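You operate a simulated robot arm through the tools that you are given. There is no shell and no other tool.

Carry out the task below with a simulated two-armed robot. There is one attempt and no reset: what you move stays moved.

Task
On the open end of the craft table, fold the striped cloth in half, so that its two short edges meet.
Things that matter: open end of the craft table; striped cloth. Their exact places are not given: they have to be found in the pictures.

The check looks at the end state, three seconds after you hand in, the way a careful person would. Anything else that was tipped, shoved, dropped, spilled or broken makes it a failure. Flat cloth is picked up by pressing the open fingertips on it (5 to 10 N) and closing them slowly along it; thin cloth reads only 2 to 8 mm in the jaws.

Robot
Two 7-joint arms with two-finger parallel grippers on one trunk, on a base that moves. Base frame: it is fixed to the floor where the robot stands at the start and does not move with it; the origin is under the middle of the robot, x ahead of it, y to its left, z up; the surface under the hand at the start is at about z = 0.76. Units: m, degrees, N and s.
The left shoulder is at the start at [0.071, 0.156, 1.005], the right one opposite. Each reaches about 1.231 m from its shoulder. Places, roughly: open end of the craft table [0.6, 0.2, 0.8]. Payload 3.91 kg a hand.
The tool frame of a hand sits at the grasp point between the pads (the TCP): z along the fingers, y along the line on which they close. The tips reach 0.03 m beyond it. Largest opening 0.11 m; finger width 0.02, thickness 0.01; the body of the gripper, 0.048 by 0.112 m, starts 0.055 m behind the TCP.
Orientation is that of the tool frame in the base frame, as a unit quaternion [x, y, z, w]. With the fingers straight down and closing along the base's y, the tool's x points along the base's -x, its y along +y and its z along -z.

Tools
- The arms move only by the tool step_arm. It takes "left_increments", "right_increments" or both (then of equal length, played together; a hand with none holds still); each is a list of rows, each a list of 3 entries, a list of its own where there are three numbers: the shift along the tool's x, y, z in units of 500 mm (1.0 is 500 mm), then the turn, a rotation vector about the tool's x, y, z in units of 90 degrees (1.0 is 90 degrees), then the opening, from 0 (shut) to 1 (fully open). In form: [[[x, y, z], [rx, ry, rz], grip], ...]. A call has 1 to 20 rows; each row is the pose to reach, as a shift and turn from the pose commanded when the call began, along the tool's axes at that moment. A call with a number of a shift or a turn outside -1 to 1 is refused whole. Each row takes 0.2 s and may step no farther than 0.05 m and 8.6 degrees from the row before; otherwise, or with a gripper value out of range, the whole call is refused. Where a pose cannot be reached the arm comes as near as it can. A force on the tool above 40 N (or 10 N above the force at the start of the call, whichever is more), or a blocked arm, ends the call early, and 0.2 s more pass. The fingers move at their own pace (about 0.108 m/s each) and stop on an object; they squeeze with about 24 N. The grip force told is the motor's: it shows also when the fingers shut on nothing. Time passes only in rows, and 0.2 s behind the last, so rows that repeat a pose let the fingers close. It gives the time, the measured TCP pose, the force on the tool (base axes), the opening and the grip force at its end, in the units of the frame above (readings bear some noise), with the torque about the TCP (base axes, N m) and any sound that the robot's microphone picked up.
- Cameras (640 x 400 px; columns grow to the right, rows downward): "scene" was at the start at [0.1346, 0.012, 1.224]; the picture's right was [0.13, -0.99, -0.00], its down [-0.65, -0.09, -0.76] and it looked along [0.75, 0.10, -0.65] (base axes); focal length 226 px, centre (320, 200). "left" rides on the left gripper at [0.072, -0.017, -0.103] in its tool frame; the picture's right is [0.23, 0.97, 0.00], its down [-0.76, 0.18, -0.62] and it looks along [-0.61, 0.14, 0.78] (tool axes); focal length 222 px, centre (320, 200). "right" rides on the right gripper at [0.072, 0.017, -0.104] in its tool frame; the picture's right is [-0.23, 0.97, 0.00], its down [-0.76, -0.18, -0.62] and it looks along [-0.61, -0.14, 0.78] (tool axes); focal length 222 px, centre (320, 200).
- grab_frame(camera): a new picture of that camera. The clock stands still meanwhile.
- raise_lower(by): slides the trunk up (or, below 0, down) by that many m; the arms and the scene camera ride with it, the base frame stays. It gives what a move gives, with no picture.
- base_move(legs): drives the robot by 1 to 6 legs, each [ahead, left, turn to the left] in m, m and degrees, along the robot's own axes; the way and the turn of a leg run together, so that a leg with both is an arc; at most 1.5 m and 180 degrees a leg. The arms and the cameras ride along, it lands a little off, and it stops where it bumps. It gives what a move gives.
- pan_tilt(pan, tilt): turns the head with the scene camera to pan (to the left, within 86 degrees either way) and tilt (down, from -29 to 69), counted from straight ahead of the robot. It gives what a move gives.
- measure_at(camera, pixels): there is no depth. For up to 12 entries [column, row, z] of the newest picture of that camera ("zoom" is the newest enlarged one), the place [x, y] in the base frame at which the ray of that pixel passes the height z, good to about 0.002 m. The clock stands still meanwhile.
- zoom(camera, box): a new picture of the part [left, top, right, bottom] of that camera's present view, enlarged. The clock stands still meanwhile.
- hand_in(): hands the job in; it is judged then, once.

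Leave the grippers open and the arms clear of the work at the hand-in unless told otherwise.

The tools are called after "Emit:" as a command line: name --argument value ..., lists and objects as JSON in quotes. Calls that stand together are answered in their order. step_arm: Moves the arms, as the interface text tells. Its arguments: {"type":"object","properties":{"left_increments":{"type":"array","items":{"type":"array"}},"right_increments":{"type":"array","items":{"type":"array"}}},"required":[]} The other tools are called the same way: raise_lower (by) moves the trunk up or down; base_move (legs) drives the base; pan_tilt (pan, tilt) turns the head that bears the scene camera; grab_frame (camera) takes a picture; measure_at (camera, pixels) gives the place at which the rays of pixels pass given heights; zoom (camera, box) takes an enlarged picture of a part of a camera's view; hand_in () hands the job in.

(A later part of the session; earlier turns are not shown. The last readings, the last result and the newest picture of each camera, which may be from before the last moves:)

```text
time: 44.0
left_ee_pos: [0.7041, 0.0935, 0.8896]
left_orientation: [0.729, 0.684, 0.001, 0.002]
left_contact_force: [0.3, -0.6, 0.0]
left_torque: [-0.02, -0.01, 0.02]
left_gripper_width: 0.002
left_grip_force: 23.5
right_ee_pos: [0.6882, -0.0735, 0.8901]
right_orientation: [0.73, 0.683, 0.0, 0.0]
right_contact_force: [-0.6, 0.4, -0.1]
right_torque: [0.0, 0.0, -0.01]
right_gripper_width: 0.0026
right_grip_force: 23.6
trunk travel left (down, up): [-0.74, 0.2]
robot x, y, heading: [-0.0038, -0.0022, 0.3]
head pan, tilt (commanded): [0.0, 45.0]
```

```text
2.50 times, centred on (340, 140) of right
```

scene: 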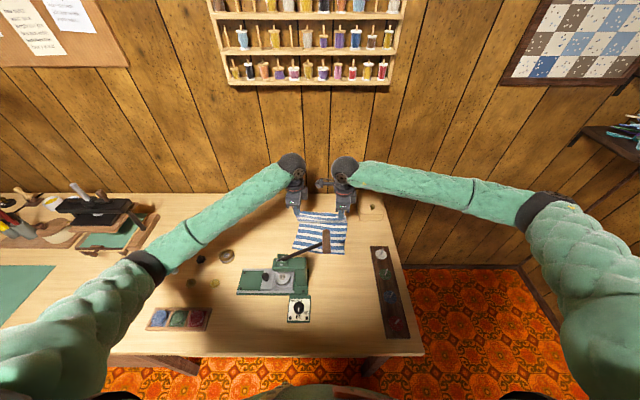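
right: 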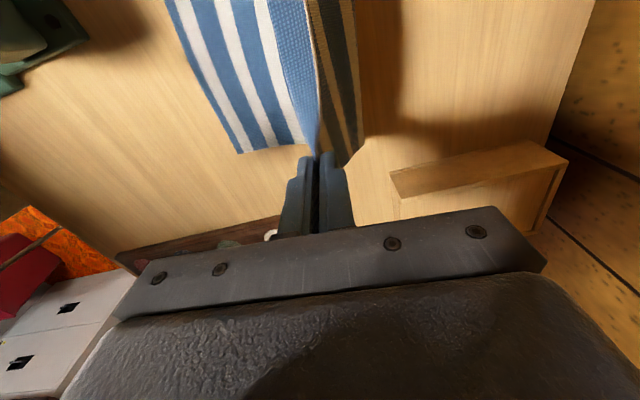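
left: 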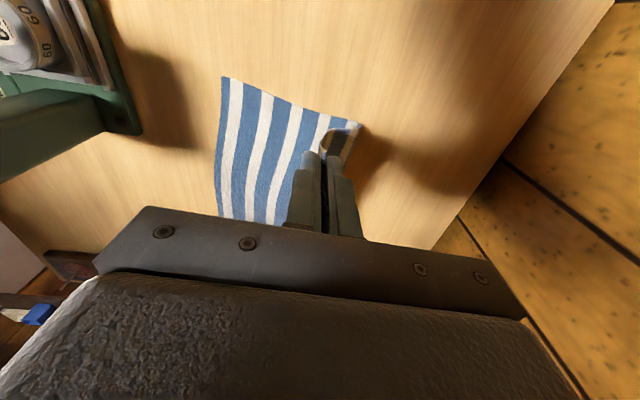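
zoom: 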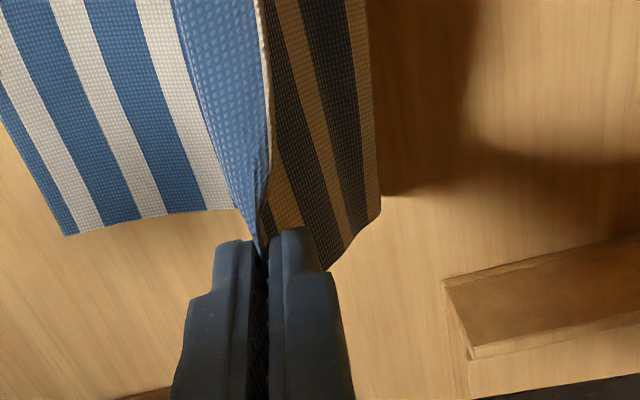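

The near edge hasn't moved: (0.609, 0.113) and (0.587, −0.087). The edge hangs neatly from both hands with the underside turned out, as it should. I'll continue down the far side of the arc to about 2 cm above the landing.

Emit:
step_arm --left_increments '[[[0, -0.0182, 0.007], [0, 0, 0], 0], [[0, -0.0358, 0.0156], [0, 0, 0], 0], [[0, -0.0528, 0.0254], [0, 0, 0], 0], [[0, -0.0688, 0.0366], [0, 0, 0], 0], [[0, -0.0846, 0.049], [0, 0, 0], 0], [[0, -0.0994, 0.0624], [0, 0, 0], 0], [[0, -0.1132, 0.077], [0, 0, 0], 0], [[0, -0.1258, 0.0924], [0, 0, 0], 0], [[0, -0.136, 0.1086], [0, 0, 0], 0], [[0, -0.1448, 0.1256], [0, 0, 0], 0], [[0, -0.1518, 0.143], [0, 0, 0], 0]]' --right_increments '[[[0, -0.0191, 0.007], [0, 0, 0], 0], [[0, -0.0376, 0.0156], [0, 0, 0], 0], [[0, -0.0554, 0.0254], [0, 0, 0], 0], [[0, -0.0722, 0.0366], [0, 0, 0], 0], [[0, -0.0888, 0.049], [0, 0, 0], 0], [[0, -0.1044, 0.0624], [0, 0, 0], 0], [[0.001, -0.1189, 0.077], [0, 0, 0], 0], [[0.001, -0.1321, 0.0924], [0, 0, 0], 0], [[0.001, -0.1428, 0.1086], [0, 0, 0], 0], [[0.001, -0.152, 0.1256], [0, 0, 0], 0], [[0.001, -0.1594, 0.143], [0, 0, 0], 0]]'

Emit:
grab_frame --camera "scene"

Emit:
grab_frame --camera "left"

Emit:
grab_frame --camera "right"

Emit:
zoom --camera "scene" --box '[250, 150, 400, 270]'

```text
time: 46.4
left_ee_pos: [0.6291, 0.0961, 0.8175]
left_orientation: [0.73, 0.684, 0.001, 0.001]
left_contact_force: [0.2, -0.4, -0.9]
left_torque: [-0.01, 0.0, 0.0]
left_gripper_width: 0.0025
left_grip_force: 24.3
right_ee_pos: [0.6091, -0.0701, 0.8172]
right_orientation: [0.729, 0.684, 0.0, 0.0]
right_contact_force: [-1.3, 0.1, 1.4]
right_torque: [0.01, 0.01, -0.01]
right_gripper_width: 0.0026
right_grip_force: 23.8
trunk travel left (down, up): [-0.74, 0.2]
robot x, y, heading: [-0.0052, -0.0019, 0.3]
head pan, tilt (commanded): [0.0, 45.0]
```

```text
taken
```

scene: 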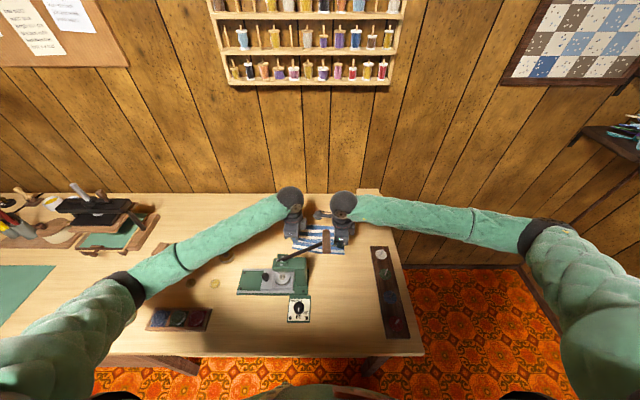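

```text
taken
```

left: 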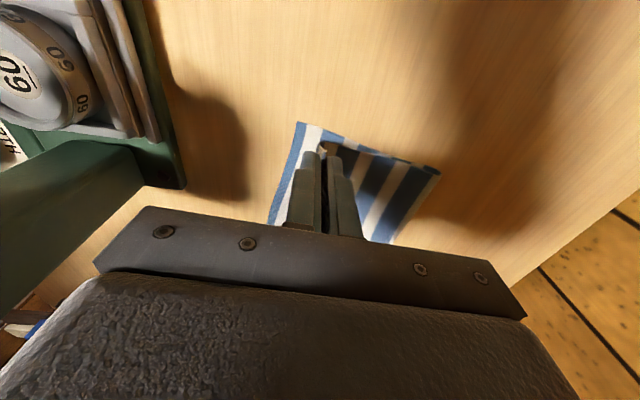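

```text
taken
```

right: 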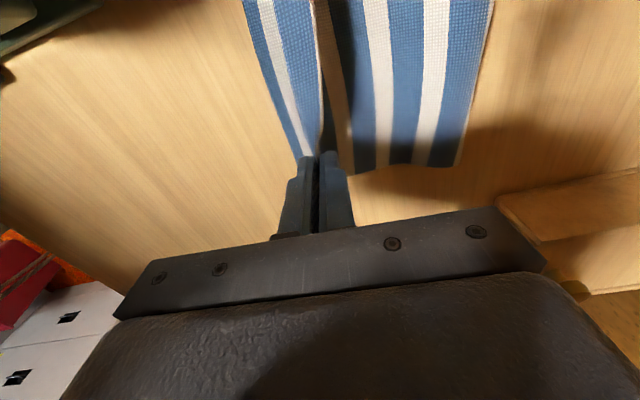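

```text
3.33 times, centred on (325, 210) of scene
```

zoom: 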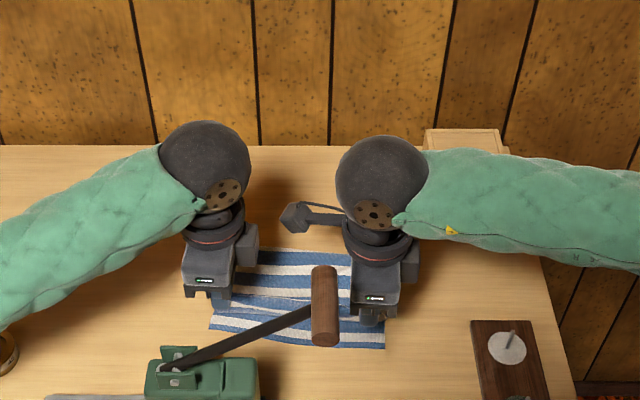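

About 2 cm above landing, all clear. The left body end is at about x 0.57 and the press is at 0.52. I'll check closely how the edge sits over the near edge on both sides before the last centimetres.

Emit:
zoom --camera "left" --box '[240, 100, 460, 240]'

Emit:
zoom --camera "right" --box '[220, 40, 460, 200]'

Emit:
measure_at --camera "left" --pixels '[[297, 122, 0.761], [270, 222, 0.761], [440, 170, 0.765], [187, 187, 0.765], [145, 185, 0.87]]'

Emit:
measure_at --camera "right" --pixels '[[296, 158, 0.761], [262, 50, 0.761], [457, 165, 0.765], [488, 30, 0.765]]'

```text
2.86 times, centred on (350, 170) of left
```

zoom: 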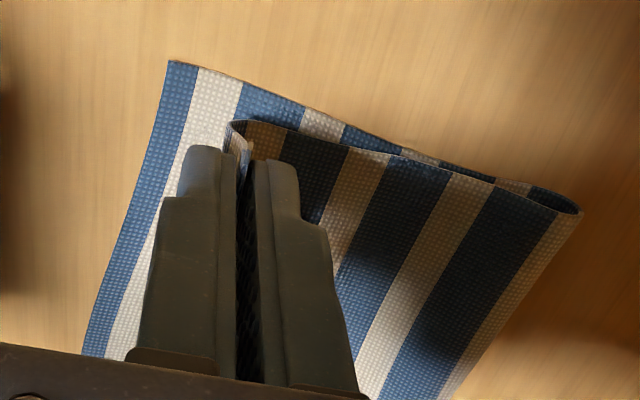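

```text
2.50 times, centred on (340, 120) of right
```

zoom: 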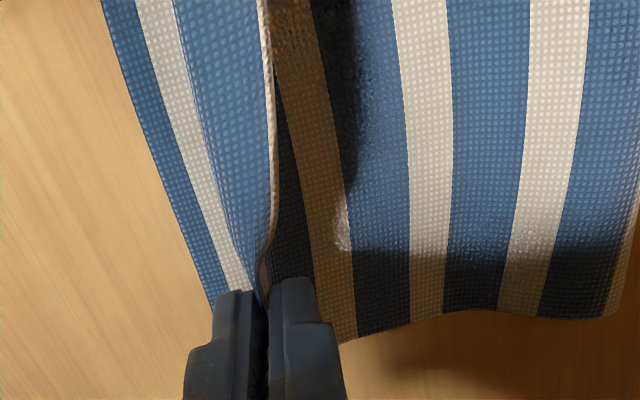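

```text
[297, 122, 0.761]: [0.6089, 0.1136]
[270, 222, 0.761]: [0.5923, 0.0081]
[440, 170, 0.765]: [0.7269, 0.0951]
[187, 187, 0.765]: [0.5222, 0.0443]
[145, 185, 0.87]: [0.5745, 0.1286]
```

```text
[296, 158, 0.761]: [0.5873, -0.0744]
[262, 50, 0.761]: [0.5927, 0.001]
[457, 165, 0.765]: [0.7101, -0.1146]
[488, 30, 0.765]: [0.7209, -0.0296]
```

The alignment is very good. The upper layer's left corner is at y≈0.110 over the lower corner at 0.114, and the fold crease is at x≈0.72. I'll lower to just above the near edge, moving 8 mm toward the robot on the way.

Emit:
step_arm --left_increments '[[[0.001, -0.005, 0.01], [0, 0, 0], 0], [[0.002, -0.01, 0.02], [0, 0, 0], 0], [[0.003, -0.014, 0.029], [0, 0, 0], 0], [[0.004, -0.017, 0.036], [0, 0, 0], 0], [[0.004, -0.017, 0.041], [0, 0, 0], 0]]' --right_increments '[[[0.001, -0.005, 0.01], [0, 0, 0], 0], [[0.002, -0.01, 0.02], [0, 0, 0], 0], [[0.004, -0.014, 0.029], [0, 0, 0], 0], [[0.005, -0.0165, 0.036], [0, 0, 0], 0], [[0.005, -0.0165, 0.041], [0, 0, 0], 0]]'

Emit:
grab_frame --camera "left"

Emit:
grab_frame --camera "right"

Emit:
zoom --camera "scene" --box '[250, 170, 400, 280]'

```text
time: 47.6
left_ee_pos: [0.6219, 0.0991, 0.7957]
left_orientation: [0.73, 0.684, 0.001, 0.002]
left_contact_force: [-0.8, -0.3, 0.9]
left_torque: [-0.04, 0.0, -0.01]
left_gripper_width: 0.0023
left_grip_force: 24.8
right_ee_pos: [0.6018, -0.0657, 0.7978]
right_orientation: [0.729, 0.684, -0.001, 0.0]
right_contact_force: [0.8, 0.7, -0.3]
right_torque: [-0.02, 0.01, 0.01]
right_gripper_width: 0.0027
right_grip_force: 23.9
trunk travel left (down, up): [-0.74, 0.2]
robot x, y, heading: [0.0025, -0.0006, 0.4]
head pan, tilt (commanded): [0.0, 45.0]
```

```text
taken
```

left: 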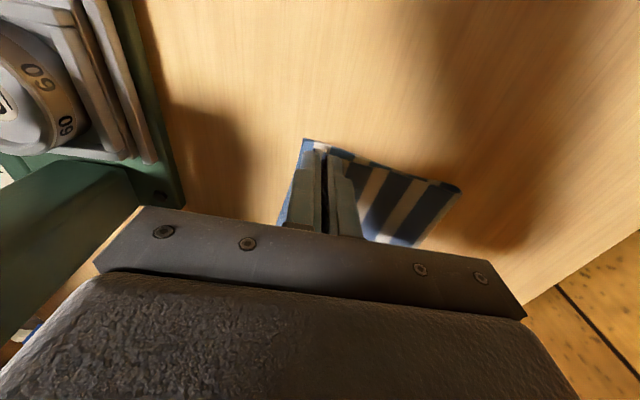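

```text
taken
```

right: 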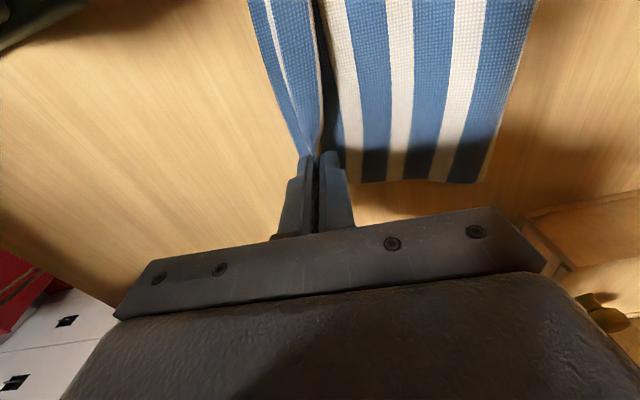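

```text
3.64 times, centred on (325, 225) of scene
```

zoom: 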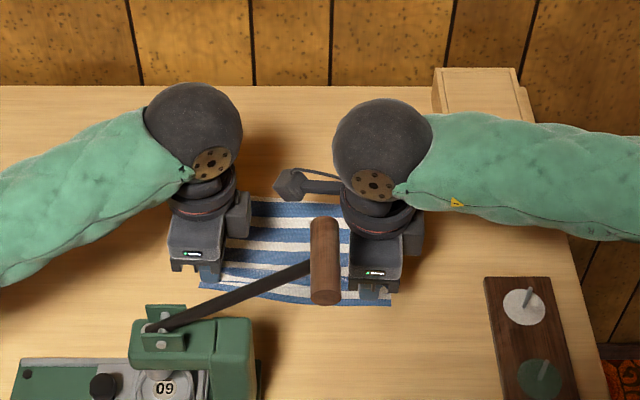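

The tips are about 5 mm above the table with both layers beneath, lightly or not quite touching. I'll go down 2 mm more so the layer rests on the lower one, then open the jaws slowly to about 20 mm.

Emit:
step_arm --left_increments '[[[0, 0, 0.002], [0, 0, 0], 0], [[0, 0, 0.003], [0, 0, 0], 0], [[0, 0, 0.003], [0, 0, 0], 0]]' --right_increments '[[[0, 0, 0.003], [0, 0, 0], 0], [[0, 0, 0.006], [0, 0, 0], 0], [[0, 0, 0.006], [0, 0, 0], 0]]'

```text
time: 48.4
left_ee_pos: [0.6215, 0.0988, 0.7953]
left_orientation: [0.73, 0.684, 0.002, 0.002]
left_contact_force: [-0.1, 0.4, 0.2]
left_torque: [-0.01, 0.01, 0.01]
left_gripper_width: 0.0026
left_grip_force: 23.7
right_ee_pos: [0.6002, -0.0666, 0.7953]
right_orientation: [0.73, 0.683, 0.001, 0.0]
right_contact_force: [-0.3, 0.7, 0.8]
right_torque: [0.0, 0.01, 0.01]
right_gripper_width: 0.0024
right_grip_force: 24.0
trunk travel left (down, up): [-0.74, 0.2]
robot x, y, heading: [-0.0003, 0.0015, 0.3]
head pan, tilt (commanded): [0.0, 45.0]
```

No firm contact yet, with forces below 1 N. I'll go down 1.5 mm more and then open slowly.

Emit:
step_arm --left_increments '[[[0, 0, 0.002], [0, 0, 0], 0], [[0, 0, 0.003], [0, 0, 0], 0], [[0, 0, 0.003], [0, 0, 0], 0.05], [[0, 0, 0.003], [0, 0, 0], 0.1], [[0, 0, 0.003], [0, 0, 0], 0.14], [[0, 0, 0.003], [0, 0, 0], 0.18], [[0, 0, 0.003], [0, 0, 0], 0.18]]' --right_increments '[[[0, 0, 0.002], [0, 0, 0], 0], [[0, 0, 0.003], [0, 0, 0], 0], [[0, 0, 0.003], [0, 0, 0], 0.05], [[0, 0, 0.003], [0, 0, 0], 0.1], [[0, 0, 0.003], [0, 0, 0], 0.14], [[0, 0, 0.003], [0, 0, 0], 0.18], [[0, 0, 0.003], [0, 0, 0], 0.18]]'

Emit:
grab_frame --camera "left"

Emit:
grab_frame --camera "right"

Emit:
zoom --camera "left" --box '[240, 110, 460, 250]'

Emit:
zoom --camera "right" --box '[220, 40, 460, 200]'

```text
time: 50.0
left_ee_pos: [0.6213, 0.0996, 0.7938]
left_orientation: [0.729, 0.684, 0.001, 0.002]
left_contact_force: [0.1, -0.4, -0.1]
left_torque: [0.0, 0.01, 0.01]
left_gripper_width: 0.0196
left_grip_force: 0.0
right_ee_pos: [0.6011, -0.0653, 0.793]
right_orientation: [0.73, 0.684, 0.0, -0.002]
right_contact_force: [0.1, 0.6, 1.8]
right_torque: [0.0, -0.01, -0.02]
right_gripper_width: 0.0196
right_grip_force: 0.1
trunk travel left (down, up): [-0.74, 0.2]
robot x, y, heading: [0.0004, -0.0011, 0.1]
head pan, tilt (commanded): [0.0, 45.0]
```

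```text
taken
```

left: 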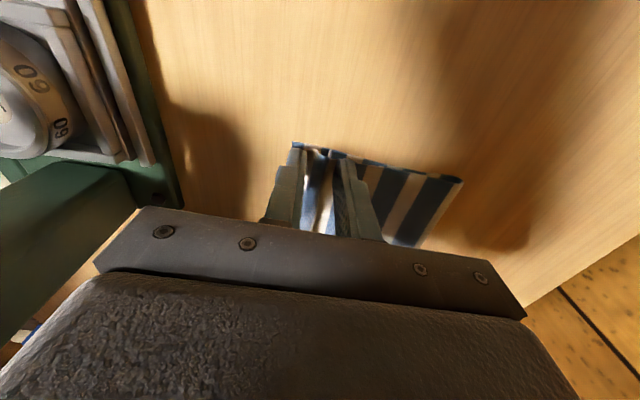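

```text
taken
```

right: 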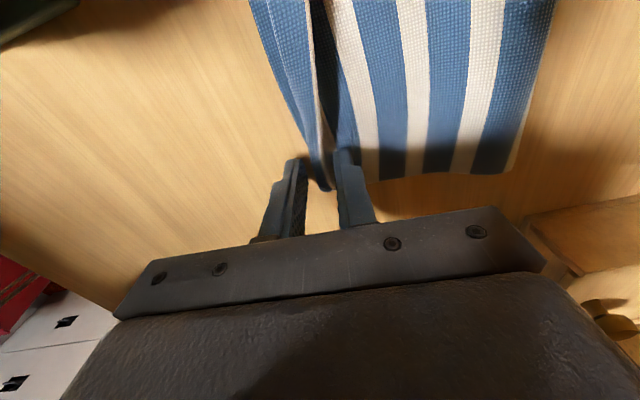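

```text
2.86 times, centred on (350, 180) of left
```

zoom: 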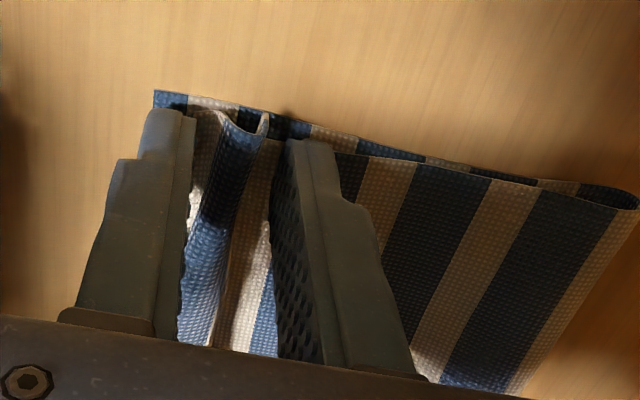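

```text
2.50 times, centred on (340, 120) of right
```

zoom: 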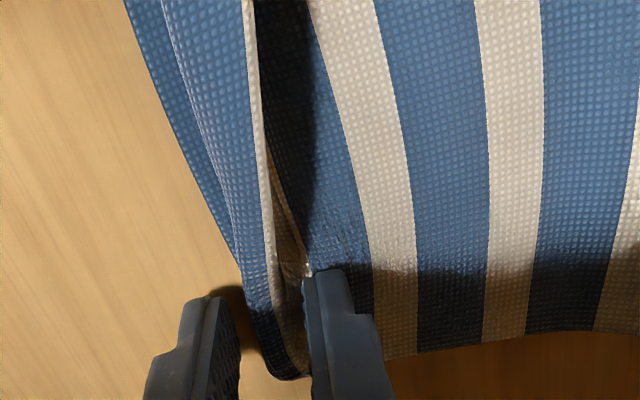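

The cloth is released. The edge strip is still curled upward, with the hem at (265,150) in the right zoom. I'll raise both hands straight up about 6 cm with the jaws open and see how it settles.

Emit:
step_arm --left_increments '[[[0, 0, -0.01], [0, 0, 0], 0.2], [[0, 0, -0.03], [0, 0, 0], 0.22], [[0, 0, -0.06], [0, 0, 0], 0.22], [[0, 0, -0.09], [0, 0, 0], 0.22], [[0, 0, -0.12], [0, 0, 0], 0.22], [[0, 0, -0.12], [0, 0, 0], 0.22]]' --right_increments '[[[0, 0, -0.01], [0, 0, 0], 0.2], [[0, 0, -0.03], [0, 0, 0], 0.22], [[0, 0, -0.06], [0, 0, 0], 0.22], [[0, 0, -0.09], [0, 0, 0], 0.22], [[0, 0, -0.12], [0, 0, 0], 0.22], [[0, 0, -0.12], [0, 0, 0], 0.22]]'

Emit:
grab_frame --camera "left"

Emit:
grab_frame --camera "right"

Emit:
zoom --camera "left" --box '[240, 100, 460, 240]'

Emit:
zoom --camera "right" --box '[200, 30, 440, 190]'

Emit:
zoom --camera "scene" --box '[260, 190, 380, 280]'

```text
time: 51.4
left_ee_pos: [0.6205, 0.0996, 0.8538]
left_orientation: [0.73, 0.684, 0.0, 0.003]
left_contact_force: [-0.5, -0.1, -0.7]
left_torque: [-0.03, 0.01, -0.01]
left_gripper_width: 0.0242
left_grip_force: 0.1
right_ee_pos: [0.6015, -0.0667, 0.8532]
right_orientation: [0.729, 0.684, 0.0, 0.0]
right_contact_force: [0.4, 0.0, 0.2]
right_torque: [0.01, 0.0, -0.02]
right_gripper_width: 0.0244
right_grip_force: 0.0
trunk travel left (down, up): [-0.74, 0.2]
robot x, y, heading: [-0.0029, -0.0016, 0.1]
head pan, tilt (commanded): [0.0, 45.0]
```

```text
taken
```

left: 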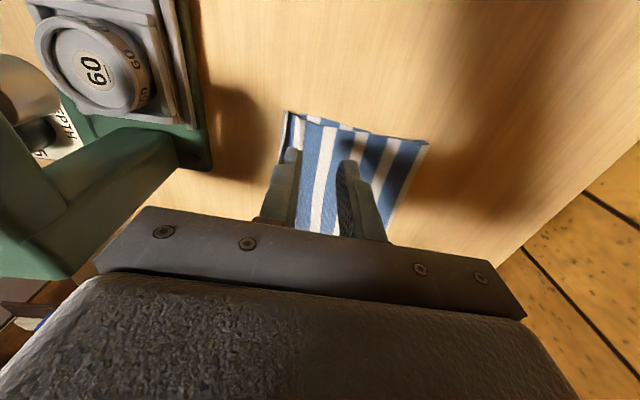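

```text
taken
```

right: 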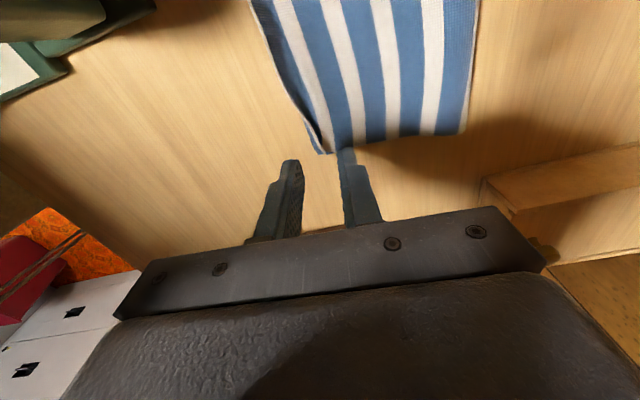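

```text
2.86 times, centred on (350, 170) of left
```

zoom: 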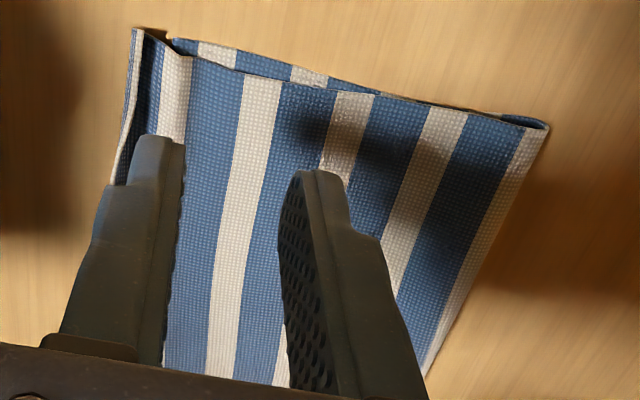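

```text
2.50 times, centred on (320, 110) of right
```

zoom: 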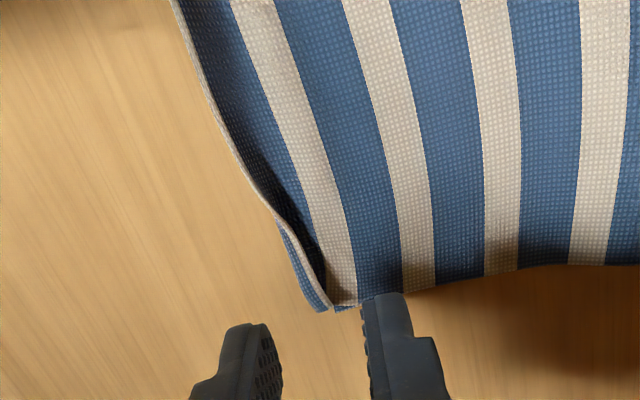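

```text
4.44 times, centred on (320, 235) of scene
```

zoom: 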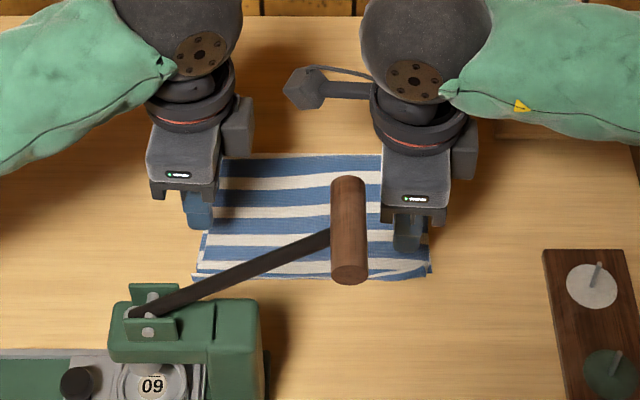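

Very good: once released, the strip uncurled by itself and lies flat with its hem toward the near edge. I'll raise the hands further and move them outward for a clear view of how well the two short edges meet.

Emit:
step_arm --left_increments '[[[0, 0, -0.04], [0, 0, 0], 0.22], [[0, 0, -0.08], [0, 0, 0], 0.22], [[0.02, 0.01, -0.12], [0, 0, 0], 0.22], [[0.06, 0.02, -0.15], [0, 0, 0], 0.22], [[0.11, 0.03, -0.16], [0, 0, 0], 0.22], [[0.16, 0.03, -0.16], [0, 0, 0], 0.22], [[0.21, 0.03, -0.16], [0, 0, 0], 0.22], [[0.25, 0.03, -0.16], [0, 0, 0], 0.22]]' --right_increments '[[[0, 0, -0.04], [0, 0, 0], 0.22], [[0, 0, -0.08], [0, 0, 0], 0.22], [[-0.02, 0.01, -0.12], [0, 0, 0], 0.22], [[-0.06, 0.02, -0.15], [0, 0, 0], 0.22], [[-0.11, 0.03, -0.16], [0, 0, 0], 0.22], [[-0.16, 0.03, -0.16], [0, 0, 0], 0.22], [[-0.21, 0.03, -0.16], [0, 0, 0], 0.22], [[-0.25, 0.03, -0.16], [0, 0, 0], 0.22]]'

Emit:
grab_frame --camera "scene"

Emit:
grab_frame --camera "left"

Emit:
zoom --camera "scene" --box '[260, 190, 380, 265]'

```text
time: 53.2
left_ee_pos: [0.6432, 0.2233, 0.9328]
left_orientation: [0.73, 0.684, 0.001, 0.001]
left_contact_force: [-0.3, -0.2, -0.7]
left_torque: [0.0, 0.02, -0.01]
left_gripper_width: 0.0242
left_grip_force: 0.1
right_ee_pos: [0.608, -0.1928, 0.9339]
right_orientation: [0.73, 0.684, 0.0, 0.001]
right_contact_force: [0.5, 0.5, -0.3]
right_torque: [0.01, 0.0, 0.02]
right_gripper_width: 0.0244
right_grip_force: 0.1
trunk travel left (down, up): [-0.74, 0.2]
robot x, y, heading: [-0.0001, -0.001, 0.1]
head pan, tilt (commanded): [0.0, 45.0]
```

```text
taken
```

scene: 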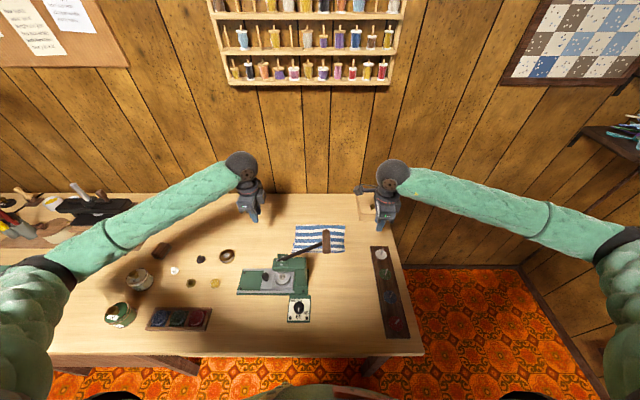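

```text
taken
```

left: 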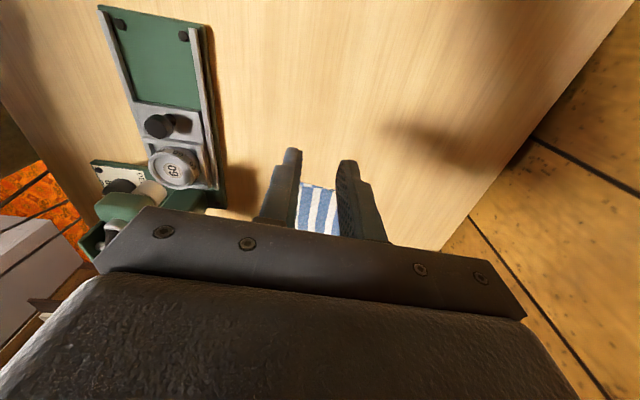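

```text
5.33 times, centred on (320, 228) of scene
```

zoom: 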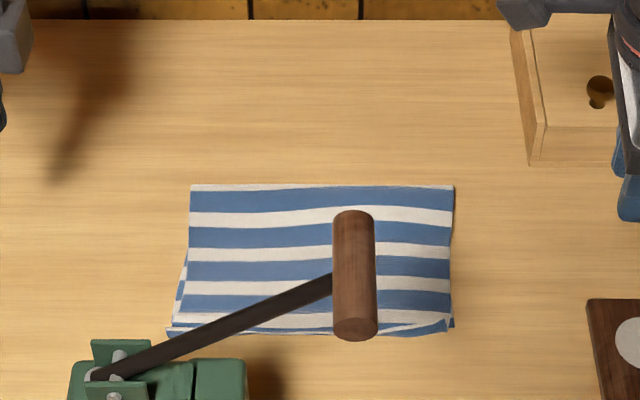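

The fold looks good. I'll enlarge the near edge and the corners more.

Emit:
zoom --camera "scene" --box '[286, 220, 350, 260]'

Emit:
measure_at --camera "scene" --pixels '[[295.5, 224.5, 0.765], [345, 224.5, 0.765], [344.5, 251.5, 0.763], [291.3, 252, 0.763]]'

```text
10.00 times, centred on (318, 240) of scene
```

zoom: 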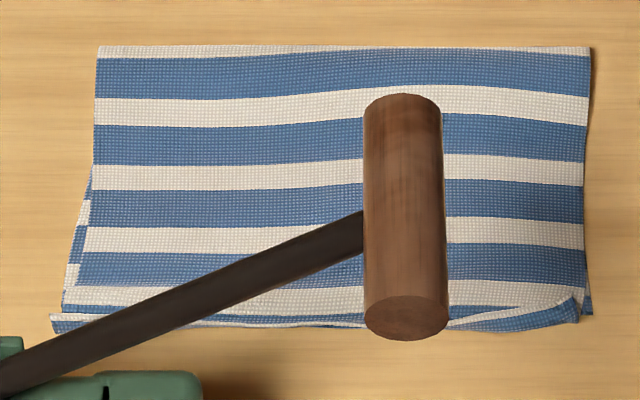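

```text
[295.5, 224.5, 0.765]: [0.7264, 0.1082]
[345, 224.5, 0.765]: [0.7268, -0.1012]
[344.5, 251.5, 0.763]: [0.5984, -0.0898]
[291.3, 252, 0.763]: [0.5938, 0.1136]
```

The near edge seems to have a slightly upturned hem, and I need accurate positions of the two layers. I'll bring both hands back above the cloth at z≈0.90, a bit further from the robot, so their cameras look down on the near corners past the fingers.

Emit:
step_arm --left_increments '[[[-0.04, 0.005, 0.01], [0, 0, 0], 0.22], [[-0.08, 0.01, 0.02], [0, 0, 0], 0.22], [[-0.12, 0.01, 0.03], [0, 0, 0], 0.22], [[-0.16, 0.01, 0.045], [0, 0, 0], 0.22], [[-0.2, 0.01, 0.055], [0, 0, 0], 0.22], [[-0.236, 0.01, 0.066], [0, 0, 0], 0.22]]' --right_increments '[[[0.04, 0.01, 0.01], [0, 0, 0], 0.22], [[0.08, 0.02, 0.02], [0, 0, 0], 0.22], [[0.12, 0.04, 0.03], [0, 0, 0], 0.22], [[0.16, 0.06, 0.045], [0, 0, 0], 0.22], [[0.2, 0.07, 0.055], [0, 0, 0], 0.22], [[0.25, 0.08, 0.066], [0, 0, 0], 0.22]]'

Emit:
grab_frame --camera "left"

Emit:
grab_frame --camera "right"

Emit:
zoom --camera "left" --box '[220, 70, 420, 200]'

Emit:
zoom --camera "right" --box '[180, 0, 440, 165]'

```text
time: 54.6
left_ee_pos: [0.642, 0.1051, 0.8997]
left_orientation: [0.73, 0.684, 0.001, 0.001]
left_contact_force: [-0.6, -0.6, 0.3]
left_torque: [0.0, -0.01, -0.01]
left_gripper_width: 0.0241
left_grip_force: 0.1
right_ee_pos: [0.6578, -0.0695, 0.8991]
right_orientation: [0.729, 0.684, -0.001, 0.0]
right_contact_force: [-0.9, 0.3, -0.5]
right_torque: [0.03, 0.02, 0.04]
right_gripper_width: 0.0241
right_grip_force: 0.1
trunk travel left (down, up): [-0.74, 0.2]
robot x, y, heading: [-0.0057, -0.0018, 0.4]
head pan, tilt (commanded): [0.0, 45.0]
```

```text
taken
```

left: 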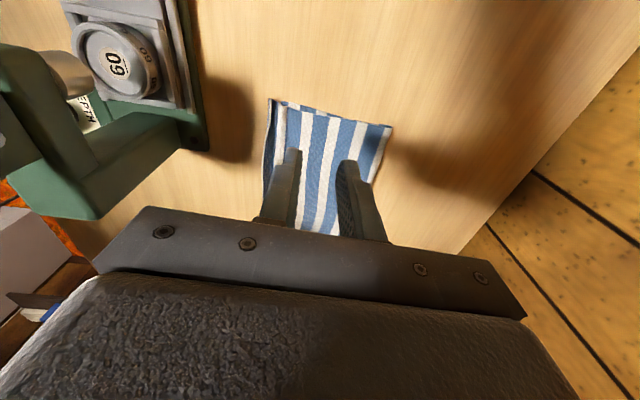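

```text
taken
```

right: 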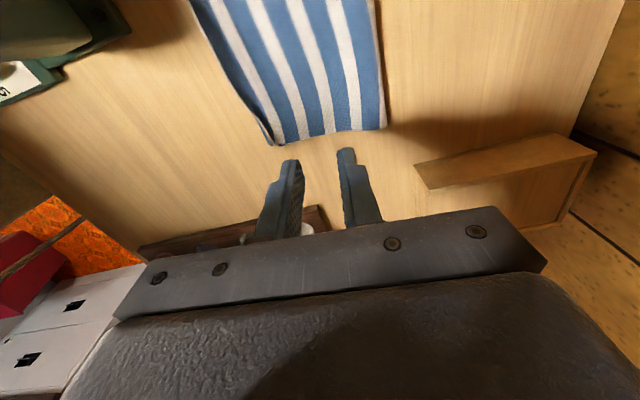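

```text
3.08 times, centred on (320, 135) of left
```

zoom: 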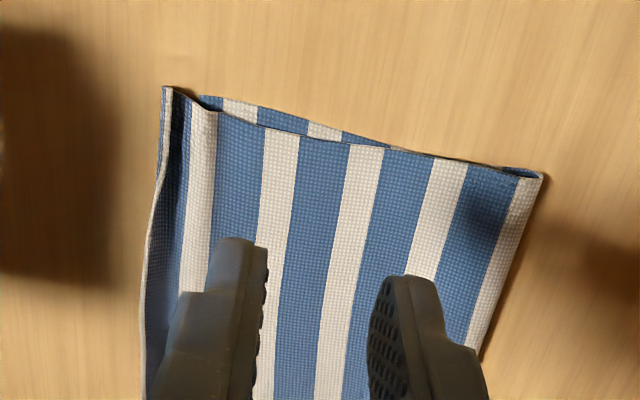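

```text
2.42 times, centred on (310, 82) of right
```

zoom: 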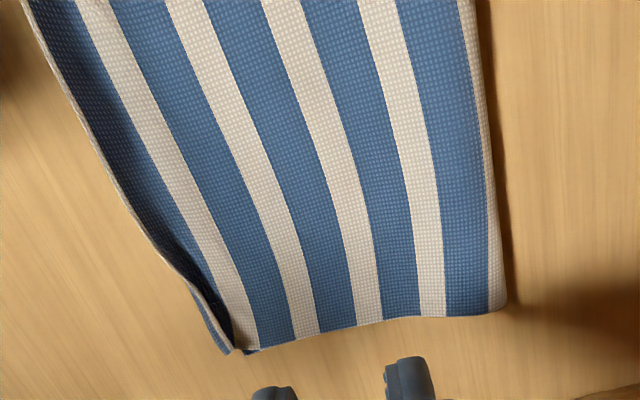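

Now it's clear. At the left, the upper layer's corner at (165,88) reaches slightly past the lower corner at (200,95). At the right, the hem curls up a little, and the lower layer shows as a thin blue sliver at about (225,345). I'll measure these offsets.

Emit:
measure_at --camera "left" --pixels '[[269.7, 98.6, 0.765], [281, 101, 0.762], [265, 150, 0.765], [263, 190, 0.765], [391, 127, 0.768], [371, 185, 0.768], [340, 118, 0.762]]'

Emit:
measure_at --camera "right" --pixels '[[279, 144, 0.765], [272, 145, 0.762], [258.3, 119.2, 0.765], [236, 80, 0.765], [210, 40, 0.765], [188, 0, 0.765], [386, 125, 0.768], [379, 40, 0.768]]'

Emit:
zoom --camera "right" --box '[230, 80, 320, 160]'

Emit:
zoom --camera "left" --box '[250, 85, 330, 145]'

```text
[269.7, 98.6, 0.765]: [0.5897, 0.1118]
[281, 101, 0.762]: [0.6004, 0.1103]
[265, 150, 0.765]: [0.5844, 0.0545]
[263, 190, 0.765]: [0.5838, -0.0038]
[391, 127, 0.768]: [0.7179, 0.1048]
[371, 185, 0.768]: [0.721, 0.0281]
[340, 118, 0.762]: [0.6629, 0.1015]
```

```text
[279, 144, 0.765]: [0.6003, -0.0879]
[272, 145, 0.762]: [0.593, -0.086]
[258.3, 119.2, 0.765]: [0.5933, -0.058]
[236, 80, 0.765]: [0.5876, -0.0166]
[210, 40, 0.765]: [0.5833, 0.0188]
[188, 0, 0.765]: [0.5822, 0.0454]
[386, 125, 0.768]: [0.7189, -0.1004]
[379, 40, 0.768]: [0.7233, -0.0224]
```

```text
5.00 times, centred on (275, 120) of right
```

zoom: 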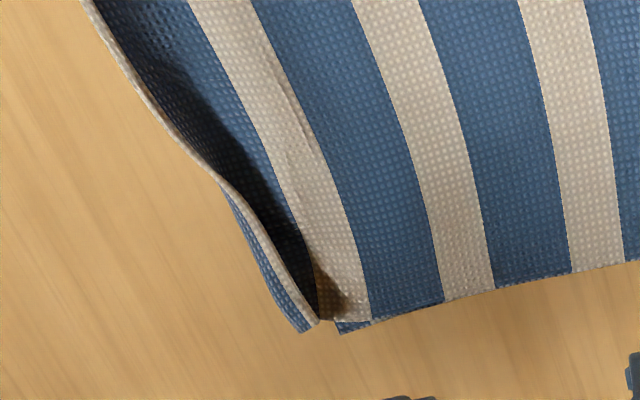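

```text
6.67 times, centred on (290, 115) of left
```

zoom: 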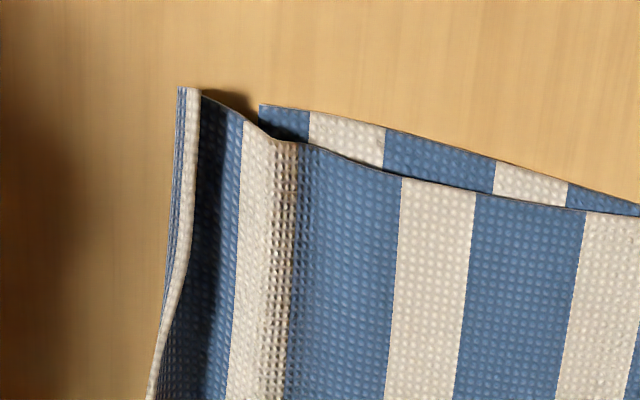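

The two layers nearly coincide. The lower near edge is at x≈0.600, and the upper hem is at x 0.590 (left), 0.584 (middle) and 0.592 (right). So the upper layer overshoots by about 1–1.6 cm. I can correct that gently by pressing closed fingertips on the upper layer close to the crease and drawing it about 1 cm away from the robot, so the hem follows under slight tension. First I'll close the jaws and move above (0.697, ±0.077).

Emit:
step_arm --left_increments '[[[-0.011, 0.028, 0.02], [0, 0, 0], 0.1], [[-0.021, 0.057, 0.05], [0, 0, 0], 0], [[-0.032, 0.085, 0.08], [0, 0, 0], 0], [[-0.043, 0.113, 0.12], [0, 0, 0], 0], [[-0.043, 0.113, 0.155], [0, 0, 0], 0], [[-0.043, 0.113, 0.18], [0, 0, 0], 0], [[-0.043, 0.113, 0.194], [0, 0, 0], 0]]' --right_increments '[[[-0.002, 0.02, 0.02], [0, 0, 0], 0.1], [[-0.004, 0.04, 0.05], [0, 0, 0], 0], [[-0.006, 0.06, 0.08], [0, 0, 0], 0], [[-0.006, 0.0786, 0.12], [0, 0, 0], 0], [[-0.006, 0.0786, 0.155], [0, 0, 0], 0], [[-0.006, 0.0786, 0.18], [0, 0, 0], 0], [[-0.006, 0.0786, 0.193], [0, 0, 0], 0]]'

Emit:
grab_frame --camera "left"

Emit:
grab_frame --camera "right"

Emit:
zoom --camera "scene" --box '[260, 190, 380, 265]'

```text
time: 56.2
left_ee_pos: [0.6977, 0.0799, 0.8035]
left_orientation: [0.729, 0.684, 0.001, 0.001]
left_contact_force: [0.5, -0.3, 0.6]
left_torque: [-0.02, 0.02, -0.03]
left_gripper_width: 0.0
left_grip_force: 23.9
right_ee_pos: [0.6951, -0.0754, 0.8037]
right_orientation: [0.73, 0.684, 0.0, 0.0]
right_contact_force: [-0.3, -0.3, 0.4]
right_torque: [0.0, -0.03, -0.03]
right_gripper_width: 0.0002
right_grip_force: 24.4
trunk travel left (down, up): [-0.74, 0.2]
robot x, y, heading: [-0.0009, -0.0007, 0.3]
head pan, tilt (commanded): [0.0, 45.0]
```

```text
taken
```

left: 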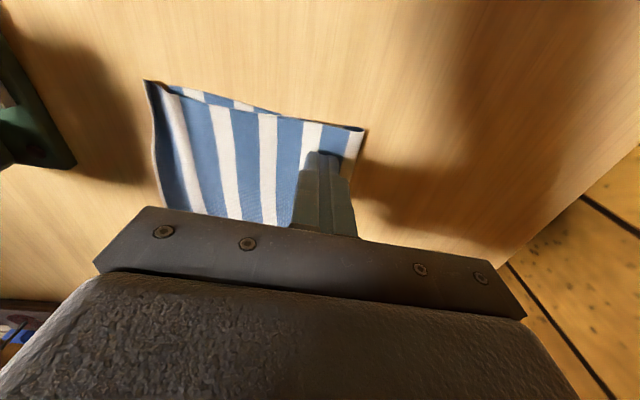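

```text
taken
```

right: 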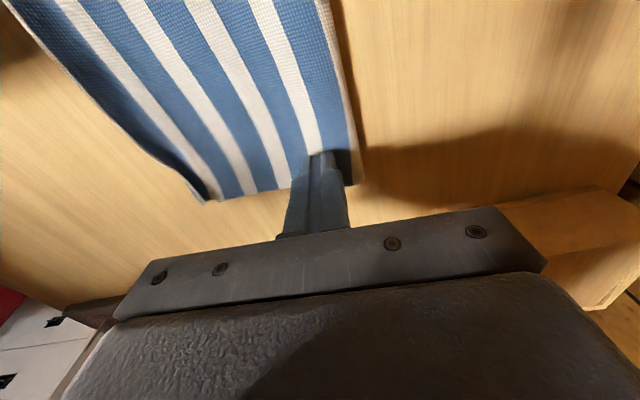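

```text
5.33 times, centred on (320, 228) of scene
```

zoom: 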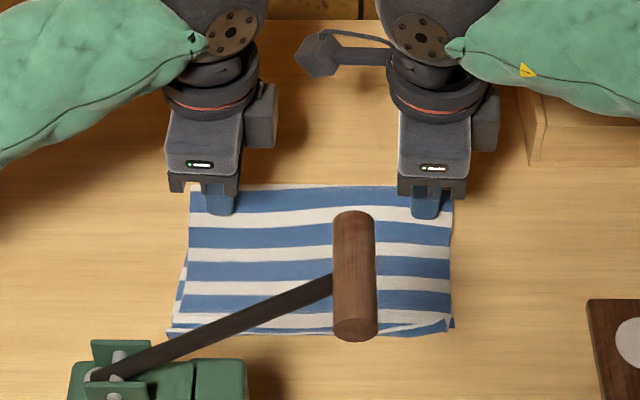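

The closed tips hover about 1 cm above the upper layer, some 2 cm from the crease. I'll lower in 1 mm steps to a light touch.

Emit:
step_arm --left_increments '[[[0, 0, 0.004], [0, 0, 0], 0], [[0, 0, 0.008], [0, 0, 0], 0], [[0, 0, 0.011], [0, 0, 0], 0], [[0, 0, 0.013], [0, 0, 0], 0]]' --right_increments '[[[0, 0, 0.004], [0, 0, 0], 0], [[0, 0, 0.008], [0, 0, 0], 0], [[0, 0, 0.011], [0, 0, 0], 0], [[0, 0, 0.013], [0, 0, 0], 0]]'

```text
time: 57.2
left_ee_pos: [0.6971, 0.0788, 0.7976]
left_orientation: [0.73, 0.684, 0.001, 0.001]
left_contact_force: [0.9, 0.6, 0.5]
left_torque: [0.02, 0.01, -0.02]
left_gripper_width: 0.0
left_grip_force: 24.3
right_ee_pos: [0.695, -0.0748, 0.7963]
right_orientation: [0.73, 0.684, 0.0, 0.0]
right_contact_force: [0.3, 0.6, -0.4]
right_torque: [0.02, 0.0, 0.0]
right_gripper_width: 0.0001
right_grip_force: 23.6
trunk travel left (down, up): [-0.74, 0.2]
robot x, y, heading: [-0.0027, -0.0013, 0.4]
head pan, tilt (commanded): [0.0, 45.0]
```

No contact yet at 0.797. I'll continue down in half-millimetre steps.

Emit:
step_arm --left_increments '[[[0, 0, 0.002], [0, 0, 0], 0], [[0, 0, 0.004], [0, 0, 0], 0], [[0, 0, 0.005], [0, 0, 0], 0], [[0, 0, 0.006], [0, 0, 0], 0]]' --right_increments '[[[0, 0, 0.002], [0, 0, 0], 0], [[0, 0, 0.004], [0, 0, 0], 0], [[0, 0, 0.005], [0, 0, 0], 0], [[0, 0, 0.006], [0, 0, 0], 0]]'

```text
time: 58.2
left_ee_pos: [0.6966, 0.0792, 0.795]
left_orientation: [0.729, 0.684, 0.002, 0.002]
left_contact_force: [-0.8, -0.8, -0.4]
left_torque: [-0.01, -0.02, 0.0]
left_gripper_width: 0.0
left_grip_force: 24.5
right_ee_pos: [0.695, -0.0749, 0.7929]
right_orientation: [0.73, 0.684, 0.0, 0.0]
right_contact_force: [0.2, -0.3, -0.3]
right_torque: [0.0, -0.03, 0.02]
right_gripper_width: 0.0
right_grip_force: 24.3
trunk travel left (down, up): [-0.74, 0.2]
robot x, y, heading: [-0.0038, -0.0033, -0.0]
head pan, tilt (commanded): [0.0, 45.0]
```

Emit:
step_arm --left_increments '[[[0, 0, 0.002], [0, 0, 0], 0], [[0, 0, 0.004], [0, 0, 0], 0], [[0, 0, 0.005], [0, 0, 0], 0]]' --right_increments '[[[0, 0, 0.001], [0, 0, 0], 0], [[0, 0, 0.002], [0, 0, 0], 0], [[0, 0, 0.003], [0, 0, 0], 0]]'

```text
time: 59.0
left_ee_pos: [0.6982, 0.0802, 0.7924]
left_orientation: [0.729, 0.684, 0.0, 0.001]
left_contact_force: [-1.0, 0.3, 1.0]
left_torque: [0.05, 0.02, 0.0]
left_gripper_width: 0.0
left_grip_force: 23.4
right_ee_pos: [0.6957, -0.075, 0.7921]
right_orientation: [0.73, 0.684, 0.0, 0.0]
right_contact_force: [-0.5, -0.8, 1.9]
right_torque: [-0.03, -0.01, -0.01]
right_gripper_width: 0.0
right_grip_force: 24.4
trunk travel left (down, up): [-0.74, 0.2]
robot x, y, heading: [-0.0018, -0.0013, 0.4]
head pan, tilt (commanded): [0.0, 45.0]
```

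Light contact now: 1 N left and about 2 N right. I'll press half a millimetre more, then drag both 12 mm away from the robot in small steps and lift off.

Emit:
step_arm --left_increments '[[[0, 0, 0.001], [0, 0, 0], 0], [[0, 0, 0.002], [0, 0, 0], 0], [[0, 0.003, 0.002], [0, 0, 0], 0], [[0, 0.006, 0.002], [0, 0, 0], 0], [[0, 0.009, 0.002], [0, 0, 0], 0], [[0, 0.012, 0.002], [0, 0, 0], 0], [[0, 0.015, 0.002], [0, 0, 0], 0], [[0, 0.018, 0.002], [0, 0, 0], 0], [[0, 0.021, 0.002], [0, 0, 0], 0], [[0, 0.024, 0.002], [0, 0, 0], 0]]' --right_increments '[[[0, 0, 0.001], [0, 0, 0], 0], [[0, 0, 0.0015], [0, 0, 0], 0], [[0, 0.003, 0.0015], [0, 0, 0], 0], [[0, 0.006, 0.0015], [0, 0, 0], 0], [[0, 0.009, 0.0015], [0, 0, 0], 0], [[0, 0.012, 0.0015], [0, 0, 0], 0], [[0, 0.015, 0.0015], [0, 0, 0], 0], [[0, 0.018, 0.0015], [0, 0, 0], 0], [[0, 0.021, 0.0015], [0, 0, 0], 0], [[0, 0.024, 0.0015], [0, 0, 0], 0]]'

Emit:
grab_frame --camera "left"

Emit:
grab_frame --camera "right"

Emit:
zoom --camera "scene" --box '[260, 190, 380, 265]'

```text
time: 61.2
left_ee_pos: [0.7088, 0.0793, 0.7922]
left_orientation: [0.73, 0.683, 0.001, 0.002]
left_contact_force: [-1.5, 0.2, 5.2]
left_torque: [0.01, 0.03, 0.01]
left_gripper_width: 0.0
left_grip_force: 23.7
right_ee_pos: [0.7072, -0.0749, 0.7936]
right_orientation: [0.729, 0.684, 0.001, 0.001]
right_contact_force: [-1.0, -0.7, 5.8]
right_torque: [-0.05, 0.04, -0.03]
right_gripper_width: 0.0
right_grip_force: 23.9
trunk travel left (down, up): [-0.74, 0.2]
robot x, y, heading: [-0.0039, -0.0023, 0.1]
head pan, tilt (commanded): [0.0, 45.0]
```

```text
taken
```

left: 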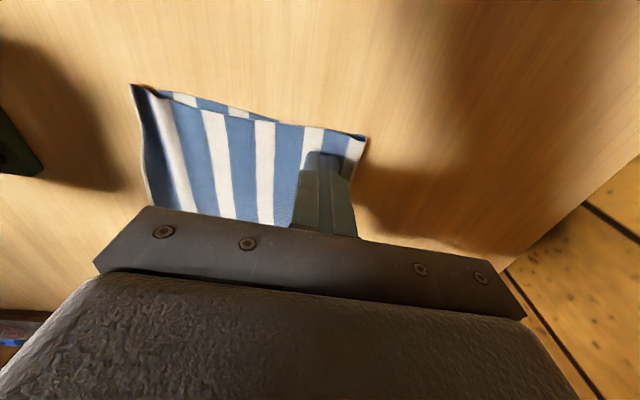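

```text
taken
```

right: 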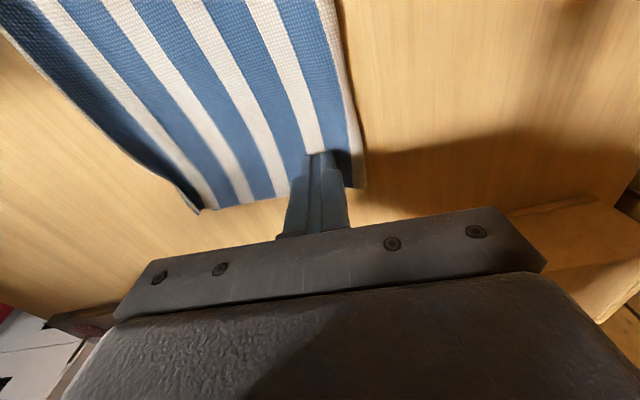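

```text
5.33 times, centred on (320, 228) of scene
```

zoom: 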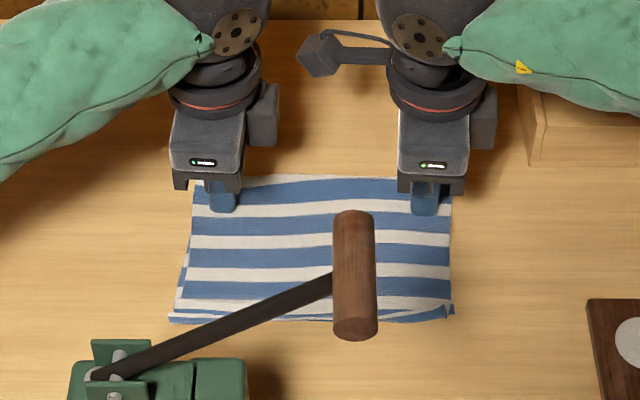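

The drag worked smoothly, with 5–6 N pressing force and no visible waves. I'll check how the two layers sit now.

Emit:
zoom --camera "left" --box '[110, 60, 270, 160]'

Emit:
zoom --camera "right" --box '[140, 130, 300, 230]'

Emit:
zoom --camera "scene" --box '[286, 218, 350, 258]'

```text
4.00 times, centred on (190, 110) of left
```

zoom: 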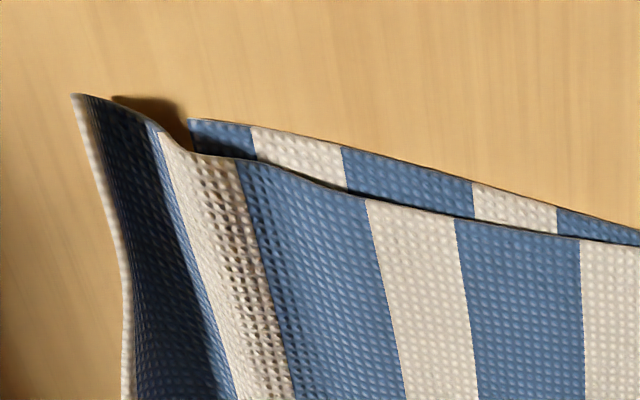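

```text
4.00 times, centred on (220, 180) of right
```

zoom: 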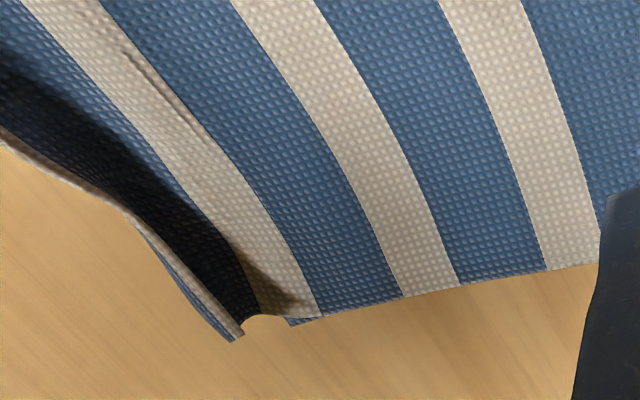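

```text
10.00 times, centred on (318, 238) of scene
```

zoom: 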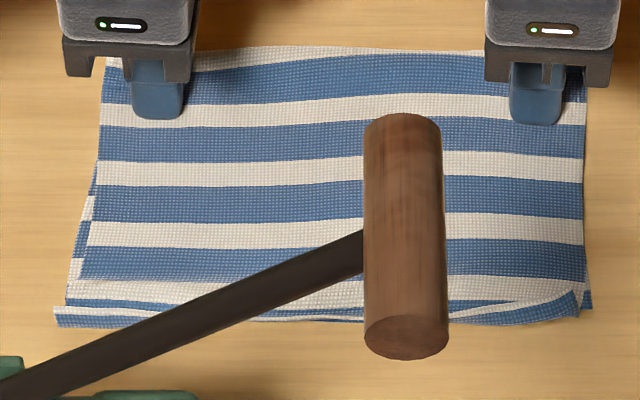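

Emit:
measure_at --camera "left" --pixels '[[128.7, 83.7, 0.768], [157, 90.5, 0.762], [141, 130, 0.768], [150, 190, 0.768], [366, 137, 0.768]]'

Emit:
measure_at --camera "right" --pixels '[[198, 214, 0.762], [200.5, 211.5, 0.77], [212, 211, 0.762], [173, 184, 0.768], [140, 164, 0.768], [90, 120, 0.768], [30, 60, 0.768], [363, 185, 0.768]]'

```text
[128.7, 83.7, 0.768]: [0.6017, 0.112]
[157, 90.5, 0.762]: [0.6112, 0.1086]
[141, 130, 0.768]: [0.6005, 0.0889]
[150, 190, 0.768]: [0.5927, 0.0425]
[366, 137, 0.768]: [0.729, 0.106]
```

```text
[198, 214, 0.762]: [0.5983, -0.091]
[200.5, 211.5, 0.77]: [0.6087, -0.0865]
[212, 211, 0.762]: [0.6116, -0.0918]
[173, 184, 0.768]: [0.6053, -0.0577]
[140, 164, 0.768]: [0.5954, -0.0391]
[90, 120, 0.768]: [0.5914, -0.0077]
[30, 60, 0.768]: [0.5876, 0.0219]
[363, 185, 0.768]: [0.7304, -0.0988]
```

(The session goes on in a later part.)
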